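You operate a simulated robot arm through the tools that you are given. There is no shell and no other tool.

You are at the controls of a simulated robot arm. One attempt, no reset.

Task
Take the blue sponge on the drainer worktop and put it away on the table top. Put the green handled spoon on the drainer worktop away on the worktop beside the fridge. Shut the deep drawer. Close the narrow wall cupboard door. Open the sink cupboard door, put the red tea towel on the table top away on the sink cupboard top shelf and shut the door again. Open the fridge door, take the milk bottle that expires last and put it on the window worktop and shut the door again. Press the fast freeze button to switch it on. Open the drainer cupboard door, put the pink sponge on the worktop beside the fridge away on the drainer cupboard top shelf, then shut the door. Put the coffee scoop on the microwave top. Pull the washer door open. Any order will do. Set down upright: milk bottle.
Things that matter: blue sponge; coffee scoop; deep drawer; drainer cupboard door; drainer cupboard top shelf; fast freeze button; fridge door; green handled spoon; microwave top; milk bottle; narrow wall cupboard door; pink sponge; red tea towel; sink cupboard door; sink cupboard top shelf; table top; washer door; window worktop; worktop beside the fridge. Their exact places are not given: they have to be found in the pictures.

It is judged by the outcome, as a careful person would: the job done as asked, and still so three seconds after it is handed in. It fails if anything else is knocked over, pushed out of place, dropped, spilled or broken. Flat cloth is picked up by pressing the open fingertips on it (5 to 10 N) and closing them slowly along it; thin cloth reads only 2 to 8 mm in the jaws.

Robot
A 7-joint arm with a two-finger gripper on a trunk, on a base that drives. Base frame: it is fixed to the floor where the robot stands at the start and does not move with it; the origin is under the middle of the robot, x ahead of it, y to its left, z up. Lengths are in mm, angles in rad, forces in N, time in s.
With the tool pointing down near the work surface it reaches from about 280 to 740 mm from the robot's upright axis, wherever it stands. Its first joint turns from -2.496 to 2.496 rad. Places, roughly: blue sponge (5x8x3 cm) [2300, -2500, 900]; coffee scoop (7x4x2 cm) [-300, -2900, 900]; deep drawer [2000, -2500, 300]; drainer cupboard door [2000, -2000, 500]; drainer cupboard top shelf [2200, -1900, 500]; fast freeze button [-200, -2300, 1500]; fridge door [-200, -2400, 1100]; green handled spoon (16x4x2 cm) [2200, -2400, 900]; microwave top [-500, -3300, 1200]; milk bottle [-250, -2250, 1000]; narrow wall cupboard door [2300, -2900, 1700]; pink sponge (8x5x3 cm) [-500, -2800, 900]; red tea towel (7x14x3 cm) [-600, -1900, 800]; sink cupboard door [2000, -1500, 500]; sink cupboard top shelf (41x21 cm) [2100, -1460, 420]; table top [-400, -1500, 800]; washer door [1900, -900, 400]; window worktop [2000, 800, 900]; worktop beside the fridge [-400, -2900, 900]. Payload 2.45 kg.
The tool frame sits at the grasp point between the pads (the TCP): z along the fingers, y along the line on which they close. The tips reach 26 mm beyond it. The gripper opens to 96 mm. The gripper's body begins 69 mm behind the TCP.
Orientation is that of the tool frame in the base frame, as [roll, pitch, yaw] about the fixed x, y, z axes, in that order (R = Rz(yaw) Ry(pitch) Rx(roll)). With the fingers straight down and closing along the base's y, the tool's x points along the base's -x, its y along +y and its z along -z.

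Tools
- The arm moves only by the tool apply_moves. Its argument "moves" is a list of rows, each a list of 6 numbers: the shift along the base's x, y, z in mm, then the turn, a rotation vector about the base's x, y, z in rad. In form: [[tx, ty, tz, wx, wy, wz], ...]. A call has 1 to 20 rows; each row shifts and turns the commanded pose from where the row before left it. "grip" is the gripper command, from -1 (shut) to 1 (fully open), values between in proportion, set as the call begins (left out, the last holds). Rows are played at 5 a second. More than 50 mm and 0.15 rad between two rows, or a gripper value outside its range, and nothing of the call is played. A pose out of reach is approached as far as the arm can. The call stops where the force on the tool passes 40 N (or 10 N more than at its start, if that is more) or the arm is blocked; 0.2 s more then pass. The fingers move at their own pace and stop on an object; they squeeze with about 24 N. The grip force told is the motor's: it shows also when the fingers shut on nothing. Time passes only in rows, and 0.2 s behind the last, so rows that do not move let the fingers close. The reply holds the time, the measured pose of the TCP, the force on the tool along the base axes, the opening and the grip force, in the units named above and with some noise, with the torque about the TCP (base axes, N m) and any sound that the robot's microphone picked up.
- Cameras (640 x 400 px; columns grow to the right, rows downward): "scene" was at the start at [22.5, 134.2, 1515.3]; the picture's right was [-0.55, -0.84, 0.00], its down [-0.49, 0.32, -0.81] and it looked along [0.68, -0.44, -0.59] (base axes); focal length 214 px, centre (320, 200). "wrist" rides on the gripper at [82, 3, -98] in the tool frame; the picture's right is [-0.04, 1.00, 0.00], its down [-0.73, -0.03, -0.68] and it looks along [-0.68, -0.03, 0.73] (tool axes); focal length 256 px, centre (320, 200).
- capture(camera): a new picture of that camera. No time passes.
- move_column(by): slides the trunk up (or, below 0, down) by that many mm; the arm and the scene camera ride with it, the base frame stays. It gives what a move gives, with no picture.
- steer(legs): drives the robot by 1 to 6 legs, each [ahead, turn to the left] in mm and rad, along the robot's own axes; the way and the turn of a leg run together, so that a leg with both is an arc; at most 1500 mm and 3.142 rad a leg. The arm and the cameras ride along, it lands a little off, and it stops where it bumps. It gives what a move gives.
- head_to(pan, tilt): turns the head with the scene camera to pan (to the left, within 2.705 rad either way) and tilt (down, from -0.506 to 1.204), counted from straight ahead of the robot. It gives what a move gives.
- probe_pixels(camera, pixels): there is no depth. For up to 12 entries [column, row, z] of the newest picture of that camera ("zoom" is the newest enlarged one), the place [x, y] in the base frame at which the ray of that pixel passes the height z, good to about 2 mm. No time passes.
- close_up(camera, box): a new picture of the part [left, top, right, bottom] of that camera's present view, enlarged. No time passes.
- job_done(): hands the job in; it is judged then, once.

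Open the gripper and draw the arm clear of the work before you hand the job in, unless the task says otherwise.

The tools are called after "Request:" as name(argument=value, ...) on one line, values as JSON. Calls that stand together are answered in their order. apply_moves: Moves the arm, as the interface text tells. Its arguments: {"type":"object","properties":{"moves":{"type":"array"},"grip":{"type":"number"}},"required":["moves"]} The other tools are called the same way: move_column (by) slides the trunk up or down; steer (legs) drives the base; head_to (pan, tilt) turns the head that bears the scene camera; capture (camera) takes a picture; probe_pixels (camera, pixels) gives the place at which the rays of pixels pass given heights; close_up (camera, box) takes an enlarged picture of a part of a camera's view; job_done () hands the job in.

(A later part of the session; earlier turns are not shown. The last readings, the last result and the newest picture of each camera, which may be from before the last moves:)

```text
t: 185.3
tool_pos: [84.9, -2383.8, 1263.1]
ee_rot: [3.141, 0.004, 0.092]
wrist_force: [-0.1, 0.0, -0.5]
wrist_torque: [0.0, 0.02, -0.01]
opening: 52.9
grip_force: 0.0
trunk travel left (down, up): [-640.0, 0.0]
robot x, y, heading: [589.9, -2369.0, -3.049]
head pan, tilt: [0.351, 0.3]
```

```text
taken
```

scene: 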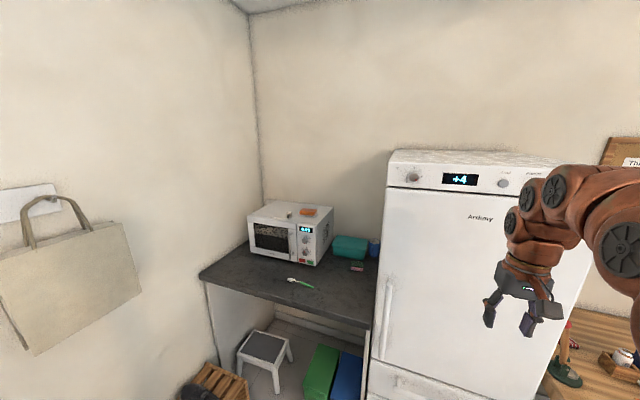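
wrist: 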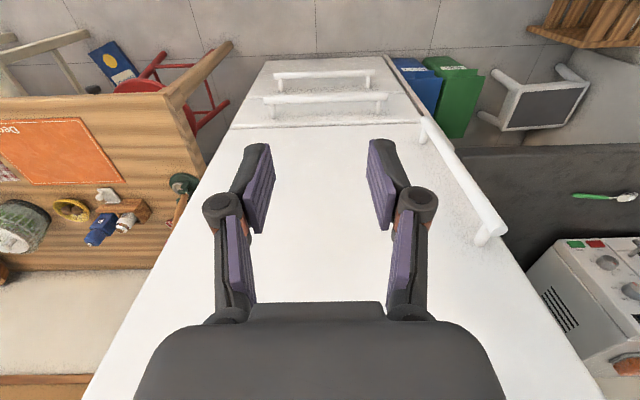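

I'll raise the gripper to point horizontally at the control panel, closed, to see the buttons with the wrist camera.

Request:
apply_moves(moves=[[-5, 0, 20, -0.013, 0.1414, 0], [-5, 0, 20, -0.013, 0.1414, 0], [-5, 0, 20, -0.013, 0.1414, 0], [-5, 0, 20, -0.013, 0.1414, 0], [-10, 0, 20, -0.013, 0.1414, 0], [-10, 0, 20, -0.013, 0.1414, 0], [-15, 0, 20, -0.013, 0.1414, 0], [-15, 0, 20, -0.013, 0.1414, 0], [-15, 0, 20, -0.013, 0.1414, 0], [-15, 0, 20, -0.013, 0.1414, 0], [-15, 0, 18, -0.013, 0.1414, 0]], grip=-1)

Request:
capture(camera="wrist")

Request:
capture(camera="scene")

```text
t: 187.7
tool_pos: [-31.8, -2385.6, 1481.0]
ee_rot: [-2.754, 1.568, 0.481]
wrist_force: [1.0, 0.2, -0.7]
wrist_torque: [-0.04, 0.0, -0.02]
opening: 0.1
grip_force: 24.2
trunk travel left (down, up): [-640.0, 0.0]
robot x, y, heading: [595.7, -2373.7, -3.052]
head pan, tilt: [0.351, 0.3]
```

```text
taken
```

wrist: 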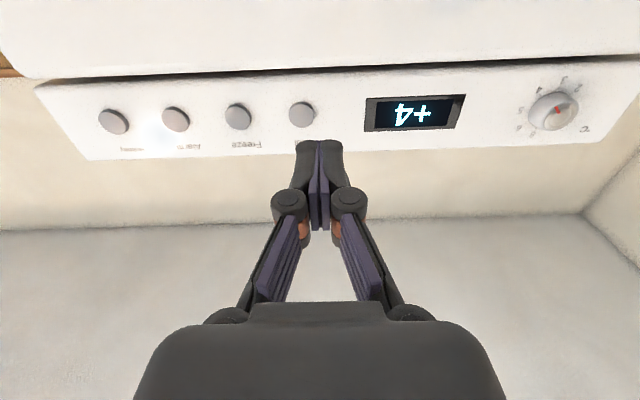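

```text
taken
```

scene: 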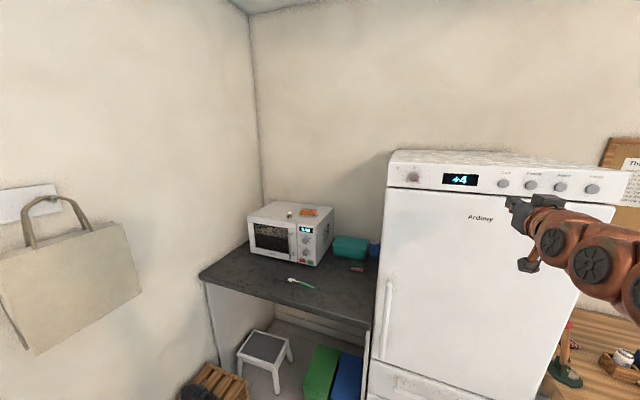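

The inverted wrist view shows Freeze as the second button at (238,117). I'll triangulate with the scene view, where it is at about (531,186).

Request:
close_up(camera="scene", box=[460, 150, 640, 260])

Request:
probe_pixels(camera="scene", pixels=[[531, 186, 1500], [531, 186, 1510], [531, 186, 1520], [531, 186, 1530]])

Request:
probe_pixels(camera="wrist", pixels=[[238, 117, 1500], [238, 117, 1510], [238, 117, 1520], [238, 117, 1530]])

```text
3.56 times, centred on (550, 205) of scene
```

zoom: 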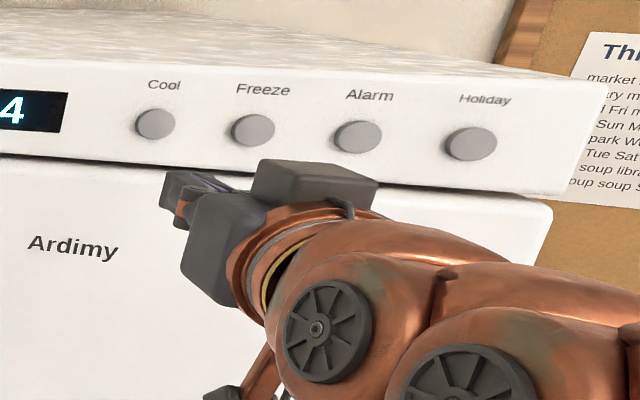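

```text
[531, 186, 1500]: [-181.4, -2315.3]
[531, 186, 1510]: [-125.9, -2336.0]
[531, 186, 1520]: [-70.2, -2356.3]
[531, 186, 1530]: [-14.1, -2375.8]
```

```text
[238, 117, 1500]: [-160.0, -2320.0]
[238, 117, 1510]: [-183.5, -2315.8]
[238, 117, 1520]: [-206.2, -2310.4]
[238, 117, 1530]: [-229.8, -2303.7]
```

Triangulation puts the Freeze button at about (-170,-2318,1504). I'll line the closed tips up in front of it, 25 mm short.

Request:
apply_moves(moves=[[0, 24, 8, 0, 0, 0], [-30, 24, 8, 0, 0, 0], [-30, 23, 7, 0, 0, 0], [-20, 0, 0, 0, 0, 0]])

Request:
capture(camera="wrist")

Request:
close_up(camera="scene", box=[460, 150, 640, 260])

```text
t: 188.7
tool_pos: [-111.0, -2309.8, 1504.9]
ee_rot: [-2.923, 1.566, 0.31]
wrist_force: [-0.2, 0.1, 0.0]
wrist_torque: [0.02, 0.01, -0.01]
opening: 0.0
grip_force: 24.2
trunk travel left (down, up): [-640.0, 0.0]
robot x, y, heading: [592.5, -2370.9, -3.048]
head pan, tilt: [0.351, 0.3]
```

```text
taken
```

wrist: 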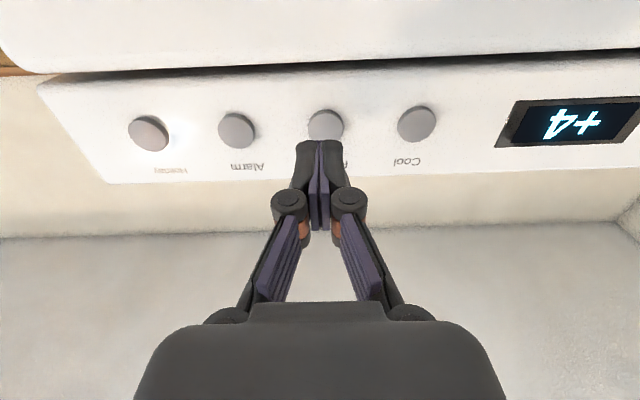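

```text
3.56 times, centred on (550, 205) of scene
```

zoom: 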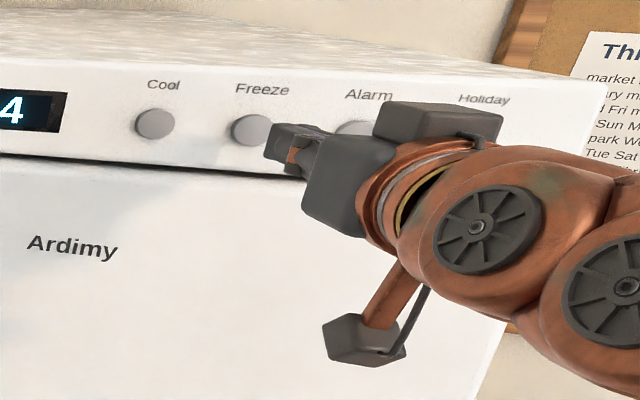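

The button is ~6 mm to -y of my aim point (326,126 vs 316,130). I'll correct and push in small steps.

Request:
apply_moves(moves=[[0, -6, -2, 0, 0, 0], [-12, -1, 0, 0, 0, 0], [-8, -1, 0, 0, 0, 0], [-4, 0, 0, 0, 0, 0], [-4, 0, 0, 0, 0, 0], [-3, 0, 0, 0, 0, 0], [-3, 0, 0, 0, 0, 0], [-3, 0, 0, 0, 0, 0], [-3, 0, 0, 0, 0, 0]])

Request:
capture(camera="wrist")

```text
t: 190.7
tool_pos: [-147.2, -2321.7, 1503.4]
ee_rot: [-2.741, 1.566, 0.493]
wrist_force: [29.9, 0.5, -2.8]
wrist_torque: [-0.02, 0.09, -0.03]
opening: 6.2
grip_force: 28.3
trunk travel left (down, up): [-640.0, 0.0]
robot x, y, heading: [595.3, -2374.3, -3.048]
head pan, tilt: [0.351, 0.3]
heard: click
```

```text
taken
```

wrist: 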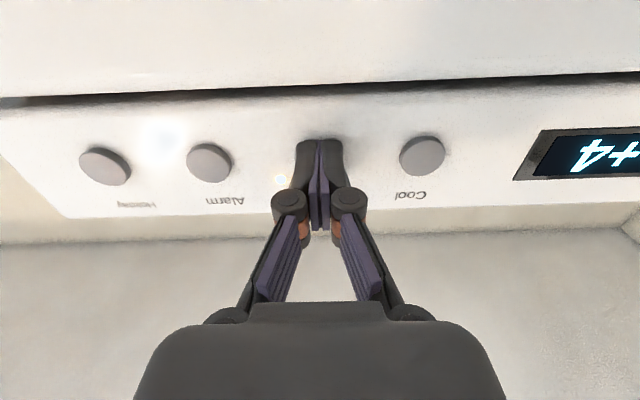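

A click was heard and an indicator glow shows at (280,180). I'll back off and check the button.

Request:
apply_moves(moves=[[25, 2, 0, 0, 0, 0], [40, 4, 0, 0, 0, 0]])

Request:
capture(camera="wrist")

Request:
close_up(camera="scene", box=[360, 140, 640, 400])

```text
t: 191.3
tool_pos: [-88.5, -2318.0, 1501.5]
ee_rot: [-2.954, 1.563, 0.278]
wrist_force: [-1.0, 0.0, -0.7]
wrist_torque: [-0.01, 0.07, -0.01]
opening: 0.0
grip_force: 28.0
trunk travel left (down, up): [-640.0, 0.0]
robot x, y, heading: [592.7, -2372.5, -3.048]
head pan, tilt: [0.351, 0.3]
```

```text
taken
```

wrist: 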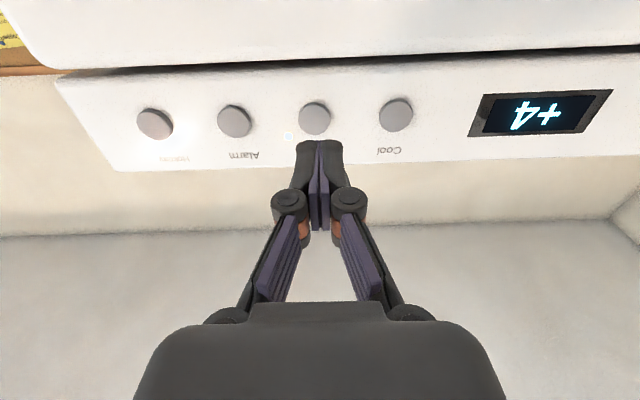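

```text
1.54 times, centred on (500, 270) of scene
```

zoom: 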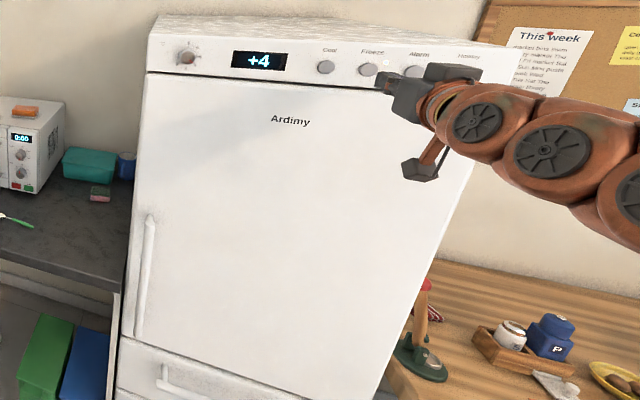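

The Freeze LED is lit. Next, the fridge handle: I'll probe its ends in the scene view.

Request:
capture(camera="scene")

Request:
close_up(camera="scene", box=[350, 250, 450, 400])

Request:
probe_pixels(camera="scene", pixels=[[389, 284, 1100], [389, 284, 1050], [389, 284, 1150], [383, 354, 800], [383, 354, 850], [383, 354, 750], [387, 319, 950]])

```text
taken
```

scene: 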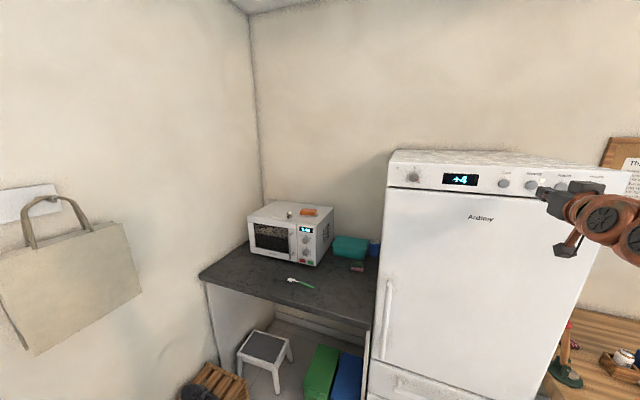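

```text
2.67 times, centred on (400, 325) of scene
```

zoom: 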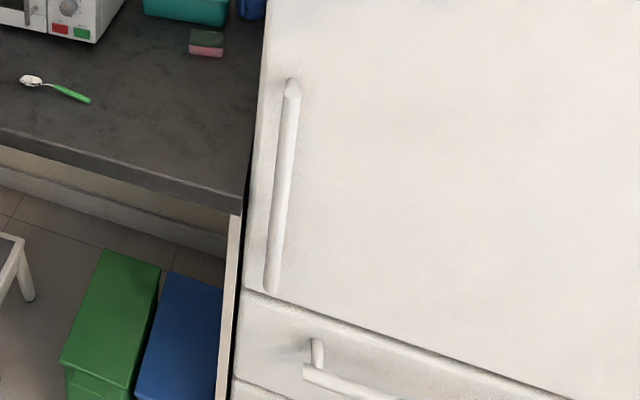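

```text
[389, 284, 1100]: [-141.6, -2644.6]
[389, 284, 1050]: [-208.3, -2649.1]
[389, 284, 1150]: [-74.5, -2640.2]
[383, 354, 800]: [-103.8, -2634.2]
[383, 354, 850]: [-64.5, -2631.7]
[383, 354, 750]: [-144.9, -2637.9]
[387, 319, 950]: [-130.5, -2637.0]
```

The handle bar is at about (-108,-2638), z≈795–1125. I'll pull the arm back, tilt it 45° down and open the jaws, then reposition the base at about (580,-2560).

Request:
apply_moves(moves=[[30, 2, -10, 0.012, -0.1305, 0], [30, 2, -45, 0.012, -0.1305, 0], [30, 2, -49, 0.012, -0.1305, 0], [30, 2, -49, 0.012, -0.1305, 0], [20, 2, -49, 0.012, -0.1305, 0], [20, 2, -49, 0.012, -0.1305, 0], [20, 0, -49, 0, 0, 0], [0, 0, -49, 0, 0, 0], [0, 0, -49, 0, 0, 0], [0, 0, -49, 0, 0, 0]], grip=1)

Request:
steer(legs=[[0, 1.55], [190, 0], [0, -1.55]])

Request:
head_to(pan=0.3, tilt=0.5)

Request:
capture(camera="scene")

Request:
capture(camera="wrist")

```text
refused: row 2 steps farther than a row can; nothing moved
```

```text
t: 200.4
tool_pos: [-73.0, -2523.2, 1502.3]
ee_rot: [-2.918, 1.562, 0.333]
wrist_force: [0.6, 0.7, 0.0]
wrist_torque: [0.03, 0.0, 0.0]
opening: 0.0
grip_force: 29.2
trunk travel left (down, up): [-640.0, 0.0]
robot x, y, heading: [609.8, -2569.5, -3.03]
head pan, tilt: [0.351, 0.3]
```

```text
t: 201.1
tool_pos: [-73.3, -2523.6, 1502.5]
ee_rot: [-2.922, 1.565, 0.33]
wrist_force: [0.1, -0.3, -0.5]
wrist_torque: [0.0, 0.02, 0.0]
opening: 0.0
grip_force: 28.3
trunk travel left (down, up): [-640.0, 0.0]
robot x, y, heading: [608.0, -2567.8, -3.028]
head pan, tilt: [0.3, 0.499]
```

```text
taken
```

scene: 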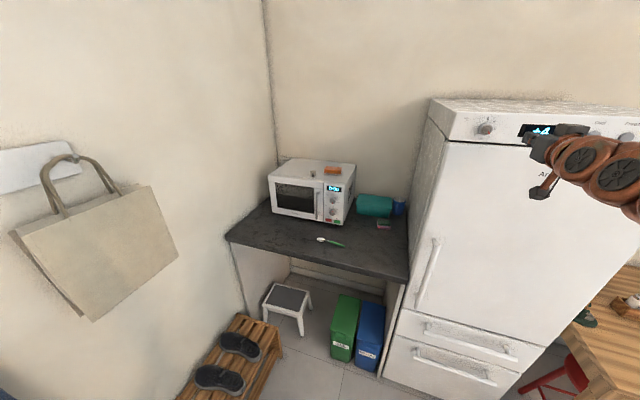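

```text
taken
```

wrist: 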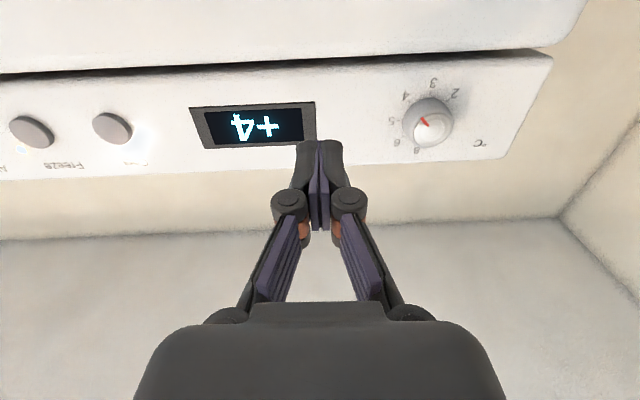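

The arm move was refused for step size (the drive alone was harmless). I'll redo the retraction with smaller steps.

Request:
apply_moves(moves=[[30, 3, 0, 0.0146, -0.13, 0], [25, 3, -40, 0.0146, -0.13, 0], [20, 2, -43, 0.0146, -0.13, 0], [20, 2, -43, 0.0146, -0.13, 0], [20, 2, -43, 0.0146, -0.13, 0], [15, 0, -45, 0.0146, -0.13, 0], [0, 0, -48, 0, 0, 0], [0, 0, -48, 0, 0, 0], [0, 0, -48, 0, 0, 0], [0, 0, -48, 0, 0, 0], [0, 0, -48, 0, 0, 0], [0, 0, -48, 0, 0, 0]], grip=1)

Request:
capture(camera="wrist")

Request:
capture(camera="scene")

```text
t: 203.7
tool_pos: [53.2, -2502.8, 999.9]
ee_rot: [-3.14, 0.78, 0.114]
wrist_force: [0.6, 0.5, -0.1]
wrist_torque: [-0.07, 0.01, -0.03]
opening: 96.0
grip_force: 0.2
out of reach, approached as far as the arm can: row 12
trunk travel left (down, up): [-640.0, 0.0]
robot x, y, heading: [611.6, -2565.4, -3.03]
head pan, tilt: [0.3, 0.499]
```

```text
taken
```

wrist: 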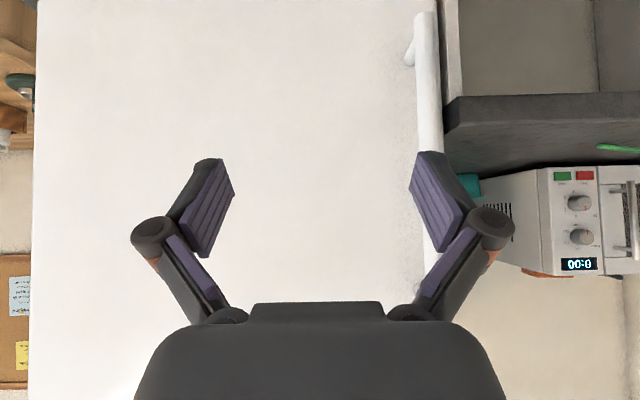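

```text
taken
```

scene: 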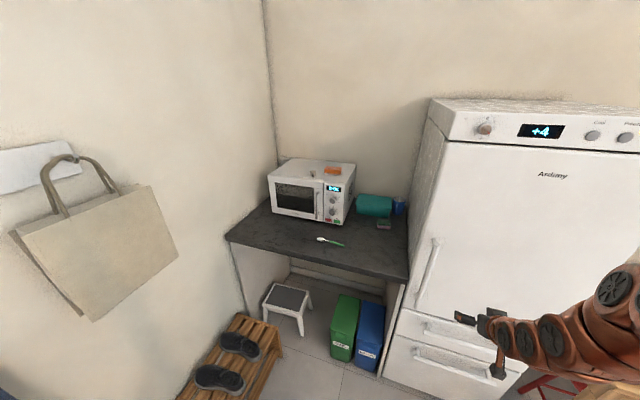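

I'll lower the trunk 200 mm for a freer arm posture and lift the arm back to z≈1000.

Request:
move_column(by=-200)

Request:
apply_moves(moves=[[0, -20, 40, 0, 0, 0], [0, -20, 40, 0, 0, 0], [0, -20, 40, 0, 0, 0], [0, -20, 40, 0, 0, 0], [0, -20, 40, 0, 0, 0], [0, -20, 0, 0, 0, 0]])

Request:
capture(camera="wrist")

Request:
capture(camera="scene")

```text
t: 205.9
tool_pos: [51.9, -2502.7, 798.6]
ee_rot: [-3.138, 0.778, 0.115]
wrist_force: [-0.2, 0.6, 0.4]
wrist_torque: [-0.03, -0.01, -0.02]
opening: 96.1
grip_force: 0.2
trunk travel left (down, up): [-440.0, 200.0]
robot x, y, heading: [610.3, -2566.1, -3.028]
head pan, tilt: [0.3, 0.499]
```

```text
t: 207.3
tool_pos: [50.8, -2622.7, 1001.0]
ee_rot: [-3.139, 0.775, 0.111]
wrist_force: [-0.2, 0.2, -0.2]
wrist_torque: [0.01, -0.01, 0.0]
opening: 96.2
grip_force: 0.1
trunk travel left (down, up): [-440.0, 200.0]
robot x, y, heading: [608.0, -2570.2, -3.03]
head pan, tilt: [0.3, 0.499]
```

```text
taken
```

wrist: 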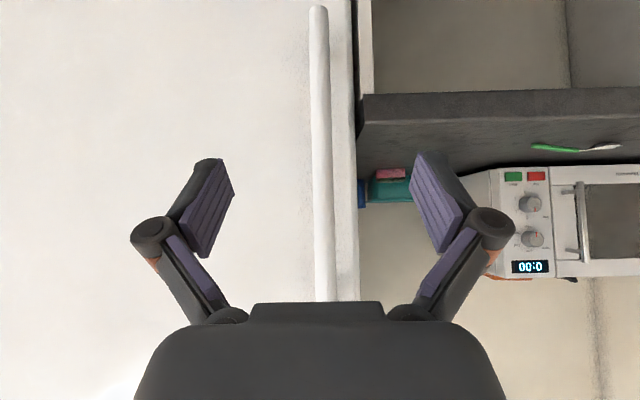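

```text
taken
```

scene: 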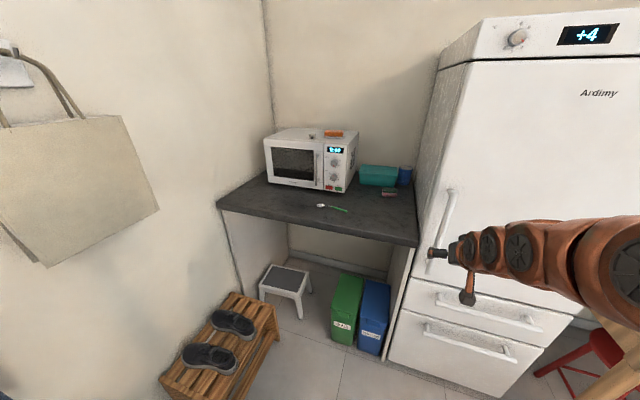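

The bar is centred between the fingers (column ~321). I'll advance towards it.

Request:
apply_moves(moves=[[-40, -4.4, 0, 0, 0, 0], [-40, -4.4, 0, 0, 0, 0], [-35, -4, 0, 0, 0, 0], [-25, -3, 0, 0, 0, 0]])

Request:
capture(camera="wrist")

Request:
close_up(camera="scene", box=[380, 160, 520, 320])

```text
t: 208.3
tool_pos: [-89.5, -2641.5, 997.8]
ee_rot: [-3.139, 0.779, 0.113]
wrist_force: [0.8, -0.4, 0.1]
wrist_torque: [0.01, 0.03, 0.01]
opening: 96.0
grip_force: 0.0
trunk travel left (down, up): [-440.0, 200.0]
robot x, y, heading: [606.0, -2567.2, -3.032]
head pan, tilt: [0.3, 0.499]
```

```text
taken
```

wrist: 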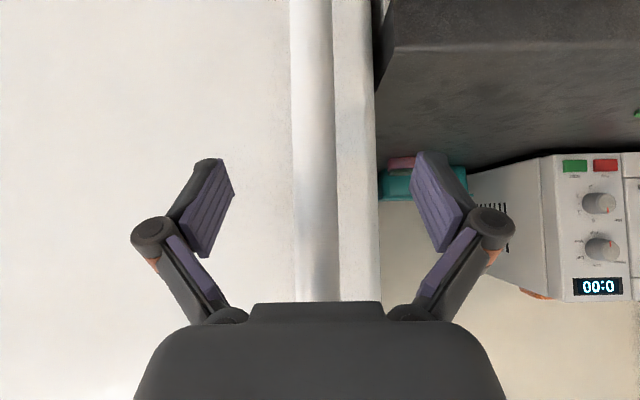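

```text
2.50 times, centred on (450, 240) of scene
```

zoom: 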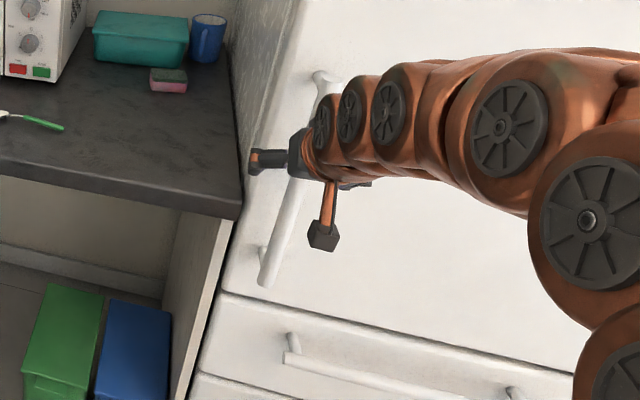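

The bar looks slightly ahead of the pads; I'll move 12 mm further and close on it.

Request:
apply_moves(moves=[[-12, 0, 0, 0, 0, 0], [0, 0, 0, 0, 0, 0]])

Request:
apply_moves(moves=[[0, 0, 0, 0, 0, 0], [0, 0, 0, 0, 0, 0], [0, 0, 0, 0, 0, 0], [0, 0, 0, 0, 0, 0], [0, 0, 0, 0, 0, 0], [0, 0, 0, 0, 0, 0]], grip=-1)

Request:
capture(camera="wrist")

```text
t: 208.9
tool_pos: [-100.9, -2639.9, 997.3]
ee_rot: [-3.137, 0.775, 0.113]
wrist_force: [-0.5, -0.9, -0.3]
wrist_torque: [0.05, 0.01, 0.02]
opening: 96.2
grip_force: 0.0
trunk travel left (down, up): [-440.0, 200.0]
robot x, y, heading: [610.5, -2568.9, -3.032]
head pan, tilt: [0.3, 0.499]
```

```text
t: 210.3
tool_pos: [-101.1, -2640.2, 997.6]
ee_rot: [-3.139, 0.776, 0.112]
wrist_force: [0.0, 1.1, 0.1]
wrist_torque: [-0.01, 0.07, 0.04]
opening: 20.0
grip_force: 45.6
trunk travel left (down, up): [-440.0, 200.0]
robot x, y, heading: [610.8, -2571.1, -3.036]
head pan, tilt: [0.3, 0.499]
```

```text
taken
```

wrist: 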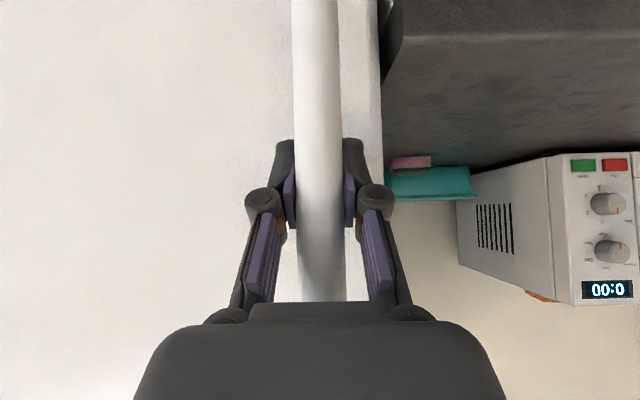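

The handle is gripped (20 mm, 46 N). I'll pull along the hinge arc in small steps, turning the gripper partly with the door.

Request:
apply_moves(moves=[[13, 3, 0, 0, 0, 0.02], [13.3, 2.8, 0, 0, 0, 0.02], [25.9, 7, 0, 0, 0, 0.04], [25.6, 8.4, 0, 0, 0, 0.04]])

Request:
capture(camera="scene")

```text
t: 211.3
tool_pos: [-21.3, -2615.2, 997.4]
ee_rot: [-3.139, 0.774, 0.233]
wrist_force: [-6.1, 16.4, -17.4]
wrist_torque: [0.2, -0.65, -0.13]
opening: 20.0
grip_force: 44.7
trunk travel left (down, up): [-440.0, 200.0]
robot x, y, heading: [606.6, -2561.9, -3.032]
head pan, tilt: [0.3, 0.499]
```

```text
taken
```

scene: 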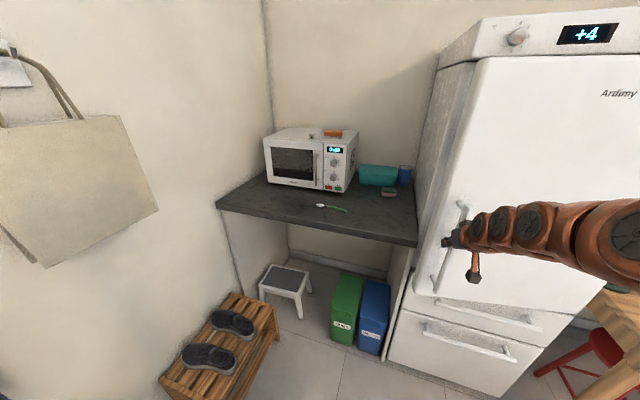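

The door has started opening; the side force suggests slightly more +y. Continue along the arc.

Request:
apply_moves(moves=[[24, 12.5, 0, 0, 0, 0.045], [24, 12.5, 0, 0, 0, 0.045], [23, 13.5, 0, 0, 0, 0.045], [23, 14.5, 0, 0, 0, 0.045]])

Request:
apply_moves(moves=[[22, 15.5, 0, 0, 0, 0.045], [21.5, 16.5, 0, 0, 0, 0.045], [20.5, 17.5, 0, 0, 0, 0.045], [19.5, 18.5, 0, 0, 0, 0.045]])

Request:
capture(camera="scene")

```text
t: 212.3
tool_pos: [72.0, -2566.0, 996.6]
ee_rot: [-3.14, 0.776, 0.414]
wrist_force: [-7.6, 12.0, -16.7]
wrist_torque: [0.12, -0.3, -0.2]
opening: 20.1
grip_force: 44.9
trunk travel left (down, up): [-440.0, 200.0]
robot x, y, heading: [609.4, -2568.1, -3.03]
head pan, tilt: [0.3, 0.499]
```

```text
t: 213.2
tool_pos: [145.6, -2506.2, 997.7]
ee_rot: [-3.137, 0.772, 0.573]
wrist_force: [-8.6, 7.3, -25.1]
wrist_torque: [-0.59, 1.96, -0.17]
opening: 20.1
grip_force: 44.9
trunk travel left (down, up): [-440.0, 200.0]
robot x, y, heading: [608.4, -2568.2, -3.026]
head pan, tilt: [0.3, 0.499]
stopped in row 4: the force on the tool passed its limit at 44 N (the readings are from after the stop); the commanded pose is now the measured one
```

```text
taken
```

scene: 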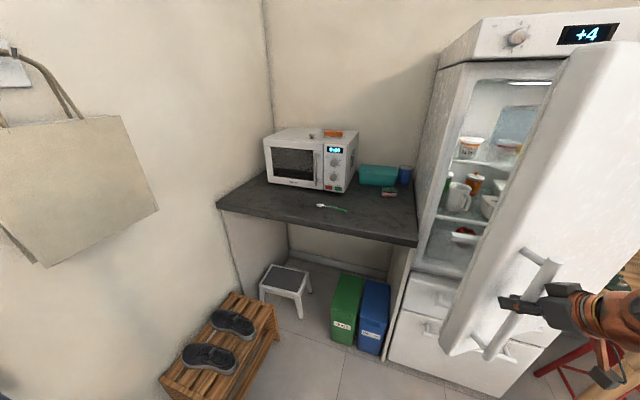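

The door is about 35° open and the pull hit the arm's limit. I'll release the handle and retreat, then look at the door's inner side from the worktop side.

Request:
apply_moves(moves=[[0, 0, 0, 0, 0, 0], [0, 0, 0, 0, 0, 0], [0, 0, 0, 0, 0, 0], [0, 0, 0, 0, 0, 0], [20, 13, 20, 0, 0, 0], [25, 16, 24, 0, 0, 0], [25, 16, 24, 0, 0, 0], [15, 0, 40, 0, 0, 0], [15, 0, 40, 0, 0, 0]], grip=1)

Request:
capture(camera="scene")

```text
t: 215.2
tool_pos: [247.6, -2460.0, 1147.0]
ee_rot: [-3.139, 0.772, 0.577]
wrist_force: [-0.1, 0.0, 0.0]
wrist_torque: [-0.02, -0.02, -0.01]
opening: 96.1
grip_force: 0.1
trunk travel left (down, up): [-440.0, 200.0]
robot x, y, heading: [604.4, -2569.0, -3.034]
head pan, tilt: [0.3, 0.499]
```

```text
taken
```

scene: 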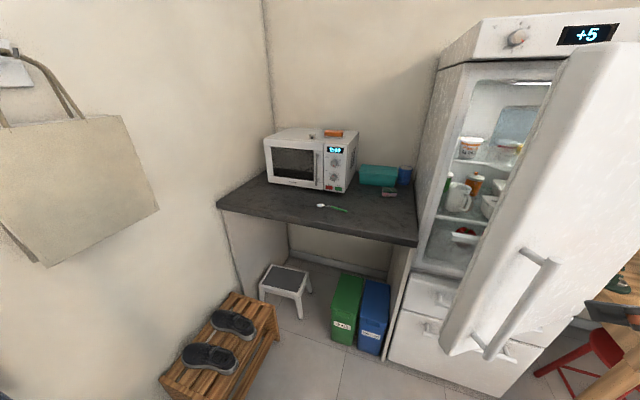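

The door stays open. I'll back off 150 mm and drive round to about (500,-2880) to look at the inside of the door.

Request:
steer(legs=[[-150, 0], [0, 0.804], [415, 0]])

Request:
head_to(pan=-0.9, tilt=0.3)

Request:
capture(camera="scene")

```text
t: 221.0
tool_pos: [172.4, -3082.9, 1147.4]
ee_rot: [-3.137, 0.773, 1.39]
wrist_force: [-0.9, 0.7, -0.7]
wrist_torque: [0.01, 0.0, -0.01]
opening: 96.1
grip_force: 0.0
trunk travel left (down, up): [-440.0, 200.0]
robot x, y, heading: [494.7, -2894.6, -2.218]
head pan, tilt: [0.3, 0.499]
```

```text
t: 222.4
tool_pos: [172.1, -3084.2, 1147.2]
ee_rot: [-3.137, 0.772, 1.389]
wrist_force: [-0.7, -0.3, -0.4]
wrist_torque: [-0.02, 0.0, 0.03]
opening: 96.0
grip_force: 0.0
trunk travel left (down, up): [-440.0, 200.0]
robot x, y, heading: [497.4, -2892.2, -2.217]
head pan, tilt: [-0.901, 0.3]
```

```text
taken
```

scene: 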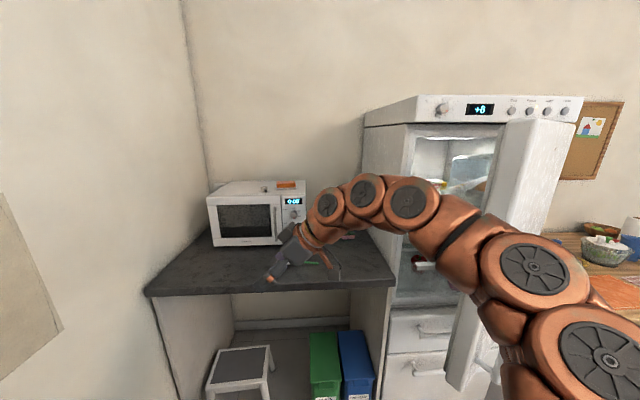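

The arm blocks the view; I'll turn the robot left and look right with the head.

Request:
steer(legs=[[0, 0.7]])

Request:
head_to(pan=-1.95, tilt=0.35)

Request:
capture(camera="scene")

Request:
close_up(camera="scene", box=[250, 90, 480, 330])

```text
t: 224.6
tool_pos: [370.1, -3249.0, 1146.3]
ee_rot: [-3.136, 0.772, 2.091]
wrist_force: [-0.9, 0.1, -0.6]
wrist_torque: [-0.04, 0.01, 0.03]
opening: 96.0
grip_force: 0.1
trunk travel left (down, up): [-440.0, 200.0]
robot x, y, heading: [494.6, -2895.1, -1.516]
head pan, tilt: [-0.901, 0.3]
```

```text
t: 225.9
tool_pos: [371.0, -3249.0, 1147.3]
ee_rot: [-3.138, 0.773, 2.09]
wrist_force: [-0.7, 0.1, -0.4]
wrist_torque: [0.04, -0.02, -0.01]
opening: 96.0
grip_force: 0.0
trunk travel left (down, up): [-440.0, 200.0]
robot x, y, heading: [497.3, -2895.3, -1.511]
head pan, tilt: [-1.95, 0.351]
```

```text
taken
```

scene: 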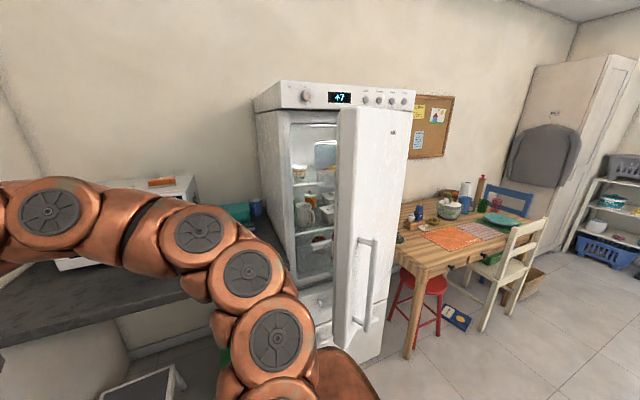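

```text
1.67 times, centred on (365, 210) of scene
```

zoom: 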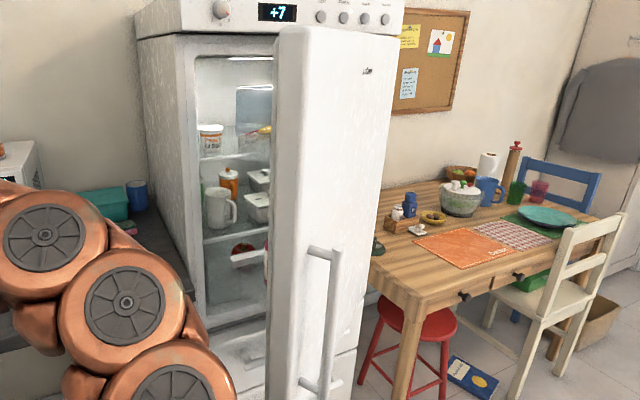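

The milk isn't visible yet and the door must open further. I'll move to about (490,-2750) and swing the arm toward the door gap, keeping it on the worktop side.

Request:
steer(legs=[[-145, 0], [0, -1.1]])

Request:
head_to(pan=-0.7, tilt=0.4)

Request:
capture(camera="scene")

Request:
capture(camera="wrist")

```text
t: 230.1
tool_pos: [114.7, -2790.7, 1147.1]
ee_rot: [-3.138, 0.775, 0.974]
wrist_force: [0.0, -0.3, 0.1]
wrist_torque: [-0.01, 0.02, 0.0]
opening: 96.1
grip_force: 0.1
trunk travel left (down, up): [-440.0, 200.0]
robot x, y, heading: [489.0, -2753.2, -2.637]
head pan, tilt: [-1.95, 0.351]
```

```text
t: 231.5
tool_pos: [116.3, -2790.5, 1147.7]
ee_rot: [-3.138, 0.773, 0.972]
wrist_force: [0.1, -0.4, -0.8]
wrist_torque: [0.01, 0.02, 0.0]
opening: 96.0
grip_force: 0.2
trunk travel left (down, up): [-440.0, 200.0]
robot x, y, heading: [489.9, -2750.0, -2.635]
head pan, tilt: [-0.7, 0.4]
```

```text
taken
```

scene: 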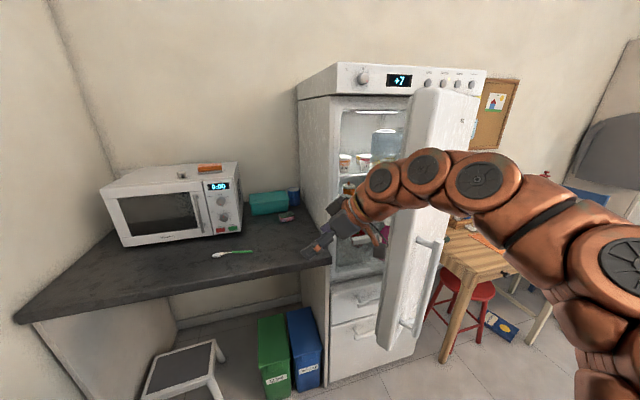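

```text
taken
```

wrist: 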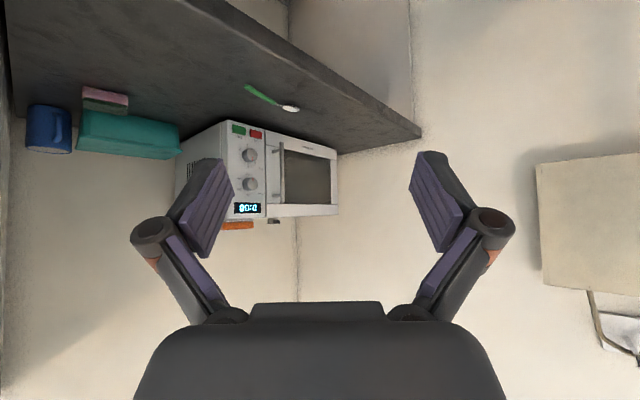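

I'll make the gripper vertical and close it, staying clear of the door.

Request:
apply_moves(moves=[[0, 0, 0, 0.1066, -0.0725, 0], [0, 0, 0, 0.1066, -0.0725, 0], [0, 0, 0, 0.1066, -0.0725, 0], [0, 0, 0, 0.1066, -0.0725, 0], [0, 0, 0, 0.1066, -0.0725, 0], [0, 0, 0, 0.1066, -0.0725, 0], [0, 0, 0, 0, 0, -0.12], [0, 0, 0, 0, 0, -0.12], [0, 0, 0, 0, 0, -0.12], [0, 0, 0, 0, 0, -0.12]], grip=-1)

Request:
capture(camera="wrist")

Request:
capture(camera="scene")

```text
t: 233.7
tool_pos: [116.9, -2791.5, 1147.6]
ee_rot: [-3.136, 0.0, 0.491]
wrist_force: [-0.8, -0.1, 0.0]
wrist_torque: [0.02, -0.02, 0.0]
opening: 0.2
grip_force: 23.8
trunk travel left (down, up): [-440.0, 200.0]
robot x, y, heading: [491.0, -2751.3, -2.638]
head pan, tilt: [-0.7, 0.4]
```

```text
taken
```

wrist: 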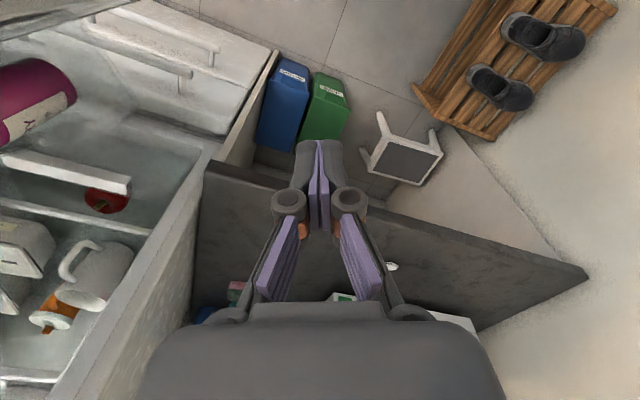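

```text
taken
```

scene: 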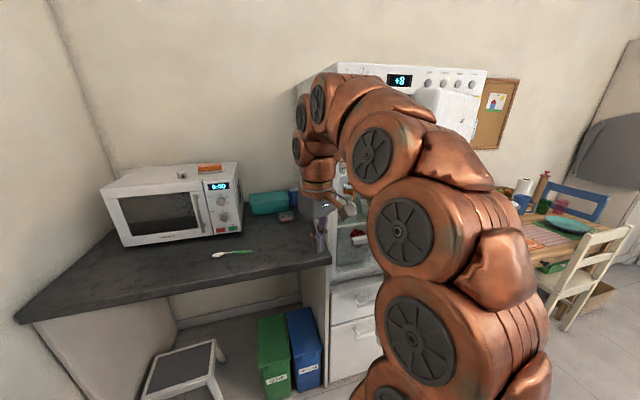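

A purple-labelled bottle shows in the door bin at upper left. I'll rotate the wrist so its camera looks into the fridge and at the door's inside.

Request:
apply_moves(moves=[[0, 0, 0, 0, 0, -0.147], [0, 0, 0, 0, 0, -0.147], [0, 0, 0, 0, 0, -0.147], [0, 0, 0, 0, 0, -0.147], [0, 0, 0, 0, 0, -0.147], [0, 0, 0, 0, 0, -0.147], [0, 0, 0, 0, 0, -0.147], [0, 0, 0, 0, 0, -0.147], [0, 0, 0, 0, 0, -0.147], [0, 0, 0, 0, 0, -0.147], [0, 0, 0, 0, 0, -0.147]])

Request:
capture(camera="wrist")

```text
t: 236.1
tool_pos: [117.1, -2791.4, 1148.5]
ee_rot: [-3.136, 0.0, -1.124]
wrist_force: [0.2, 0.2, 0.1]
wrist_torque: [-0.02, -0.03, -0.01]
opening: 0.0
grip_force: 23.9
trunk travel left (down, up): [-440.0, 200.0]
robot x, y, heading: [489.0, -2754.3, -2.639]
head pan, tilt: [-0.7, 0.4]
```

```text
taken
```

wrist: 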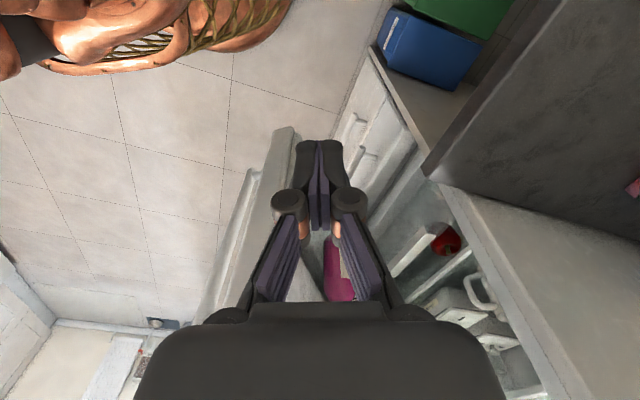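

The door's free edge is seen at (293,132). I'll probe its corner to verify where the inner edge lies.

Request:
probe_pixels(camera="wrist", pixels=[[296, 133, 560], [296, 133, 620], [275, 130, 560], [275, 130, 620], [240, 275, 1000], [215, 280, 1000]])

Request:
close_up(camera="wrist", box=[190, 100, 430, 310])

```text
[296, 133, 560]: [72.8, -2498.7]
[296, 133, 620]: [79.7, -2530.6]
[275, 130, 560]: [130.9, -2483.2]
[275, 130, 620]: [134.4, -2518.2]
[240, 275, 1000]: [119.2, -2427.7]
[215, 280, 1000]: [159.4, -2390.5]
```

```text
1.90 times, centred on (310, 205) of wrist
```

zoom: 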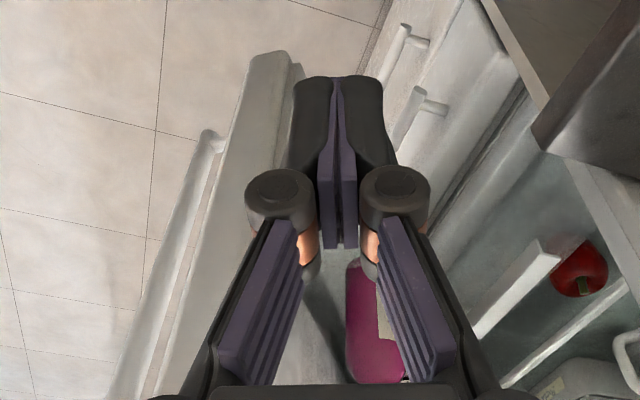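

The inner free edge is near (93,-2594) at the door's bottom. I'll bring the closed gripper round behind the edge to about (15,-2610).

Request:
apply_moves(moves=[[-40, 10, 0, 0, 0, 0], [-40, 20, 0, 0, 0, 0], [-22, 40, 0, 0, 0, 0], [0, 45, 0, 0, 0, 0], [0, 45, 0, 0, 0, 0], [0, 22, 0, 0, 0, 0]])

Request:
capture(camera="wrist")

Request:
capture(camera="scene")

```text
t: 237.3
tool_pos: [10.8, -2657.1, 1136.2]
ee_rot: [-3.138, -0.004, -1.107]
wrist_force: [4.2, -14.9, 5.0]
wrist_torque: [1.81, 0.62, 0.25]
opening: 0.0
grip_force: 23.9
out of reach, approached as far as the arm can: row 4
trunk travel left (down, up): [-440.0, 200.0]
robot x, y, heading: [493.7, -2749.4, -2.631]
head pan, tilt: [-0.7, 0.4]
stopped in row 5: the force on the tool passed its limit at 72 N (the readings are from after the stop); the commanded pose is now the measured one
```

```text
taken
```

wrist: 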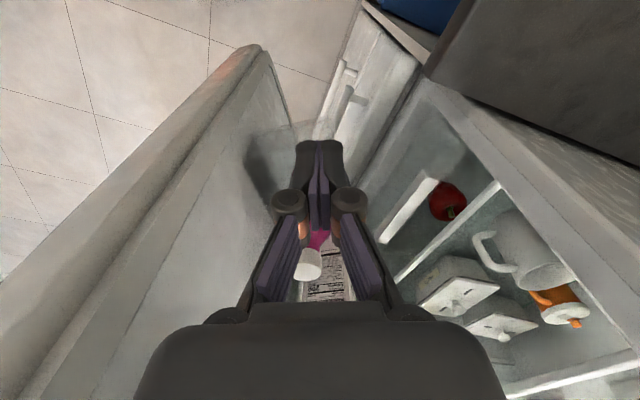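

```text
taken
```

scene: 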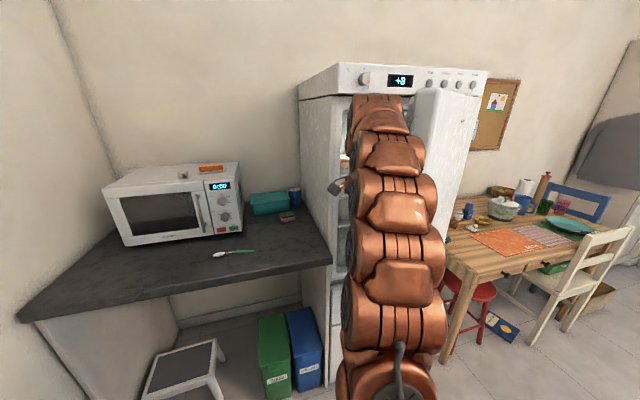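

The forearm, not the gripper, touched the door edge (72 N), so I need to come in from further on the worktop side. I'll withdraw the arm first.

Request:
apply_moves(moves=[[0, -30, 5, 0, 0, 0], [0, -40, 5, 0, 0, 0], [10, -40, 0, 0, 0, 0], [40, -20, 0, 0, 0, 0], [45, -10, 0, 0, 0, 0]])

Request:
capture(camera="scene")

```text
t: 238.5
tool_pos: [104.1, -2794.2, 1141.2]
ee_rot: [-3.135, -0.01, -1.11]
wrist_force: [-0.5, -0.2, 0.0]
wrist_torque: [0.01, -0.08, 0.03]
opening: 0.1
grip_force: 23.9
out of reach, approached as far as the arm can: row 2
trunk travel left (down, up): [-440.0, 200.0]
robot x, y, heading: [489.9, -2751.8, -2.639]
head pan, tilt: [-0.7, 0.4]
```

```text
taken
```

scene: 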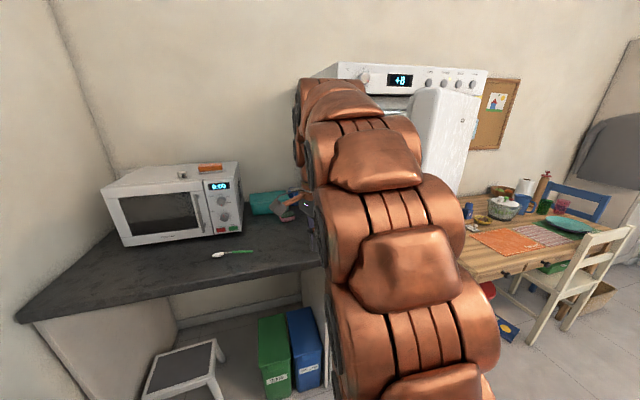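

Clear again. I'll drive to about (265,-2955) and turn toward the door gap.

Request:
steer(legs=[[0, 0.23], [300, 0], [0, -1.1]])

Request:
head_to(pan=-0.5, tilt=0.4)

Request:
capture(camera="scene")

Request:
capture(camera="wrist")

```text
t: 244.1
tool_pos: [-17.8, -2687.7, 1141.9]
ee_rot: [-3.137, -0.009, -1.986]
wrist_force: [-0.7, -0.1, 0.9]
wrist_torque: [-0.01, 0.01, 0.03]
opening: 0.1
grip_force: 24.6
trunk travel left (down, up): [-440.0, 200.0]
robot x, y, heading: [265.2, -2956.4, 2.772]
head pan, tilt: [-0.7, 0.4]
```

```text
t: 244.9
tool_pos: [-16.9, -2686.6, 1140.9]
ee_rot: [-3.135, -0.01, -1.988]
wrist_force: [-0.1, -0.8, -0.3]
wrist_torque: [-0.02, -0.01, 0.02]
opening: 0.0
grip_force: 23.8
trunk travel left (down, up): [-440.0, 200.0]
robot x, y, heading: [263.5, -2956.3, 2.771]
head pan, tilt: [-0.499, 0.4]
```

```text
taken
```

scene: 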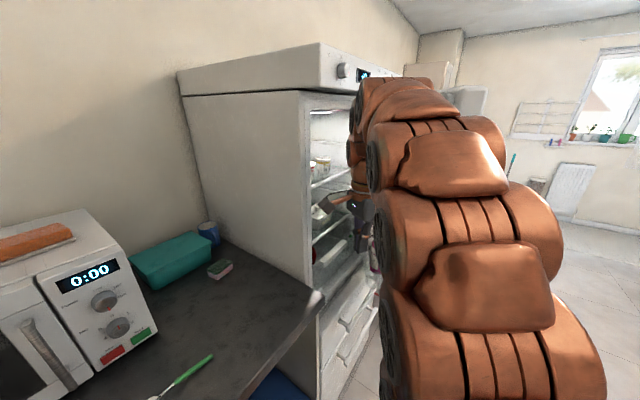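

```text
taken
```

wrist: 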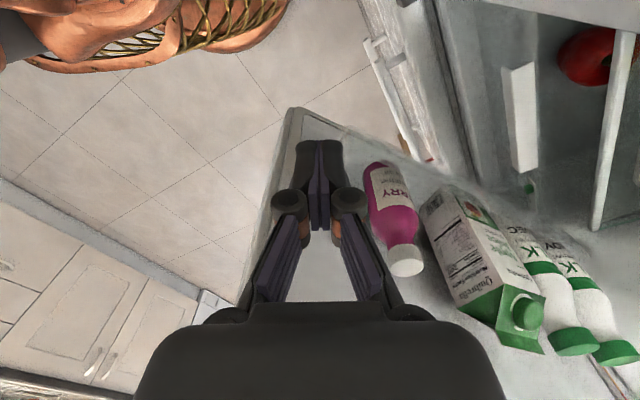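

Now I see the door's bin: a purple bottle, a carton and two green-capped MILK bottles. I'll raise the trunk so the gripper passes above the bottles, then push the door's rim open from inside.

Request:
move_column(by=200)

Request:
capture(camera="wrist")

Request:
close_up(camera="wrist", box=[300, 60, 640, 272])

```text
t: 247.0
tool_pos: [-15.7, -2685.9, 1340.7]
ee_rot: [-3.136, -0.009, -1.986]
wrist_force: [0.0, 1.2, 0.5]
wrist_torque: [-0.05, 0.01, 0.03]
opening: 0.2
grip_force: 24.0
trunk travel left (down, up): [-640.0, 0.0]
robot x, y, heading: [262.7, -2954.8, 2.772]
head pan, tilt: [-0.499, 0.4]
```

```text
taken
```

wrist: 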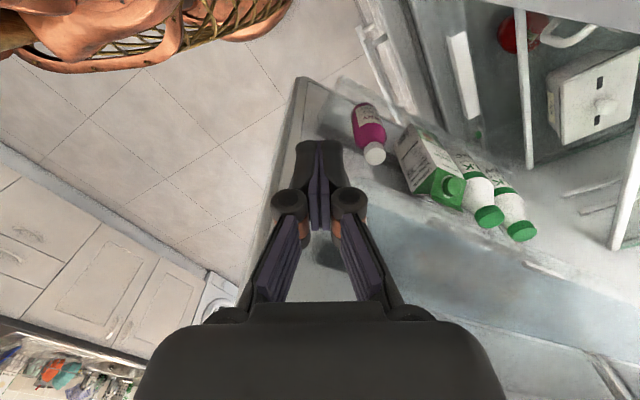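

```text
1.88 times, centred on (470, 166) of wrist
```

zoom: 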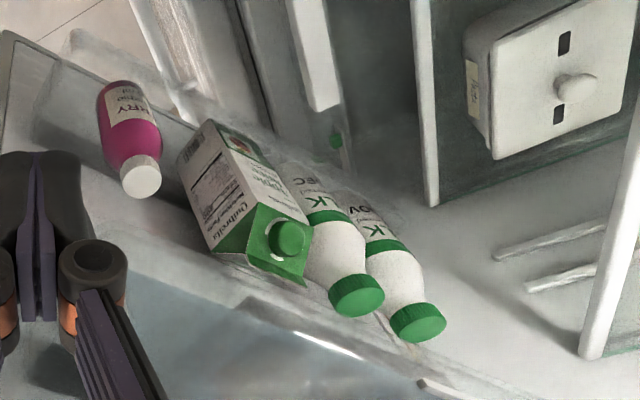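

The door liner is flat above the bin. I'll lower to z≈1220 while moving in behind the rim.

Request:
apply_moves(moves=[[0, 20, -40, 0, 0, 0.05], [2, 25, -40, 0, 0, 0.05], [4, 25, -40, 0, 0, 0.05], [5, 10, 0, 0, 0, 0.05]])

Request:
capture(camera="wrist")

```text
t: 247.6
tool_pos: [-18.8, -2657.0, 1295.1]
ee_rot: [3.13, 0.006, -1.918]
wrist_force: [-1.4, 0.7, 19.4]
wrist_torque: [0.87, -0.28, 0.04]
opening: 0.0
grip_force: 23.8
trunk travel left (down, up): [-640.0, 0.0]
robot x, y, heading: [259.7, -2953.5, 2.771]
head pan, tilt: [-0.499, 0.4]
stopped in row 2: the force on the tool passed its limit at 80 N (the readings are from after the stop); the commanded pose is now the measured one
```

```text
taken
```

wrist: 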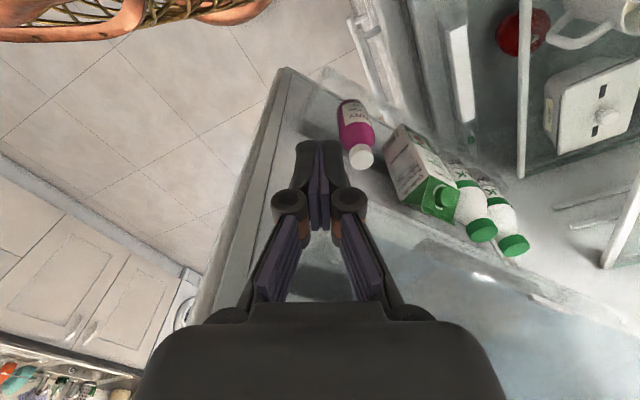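

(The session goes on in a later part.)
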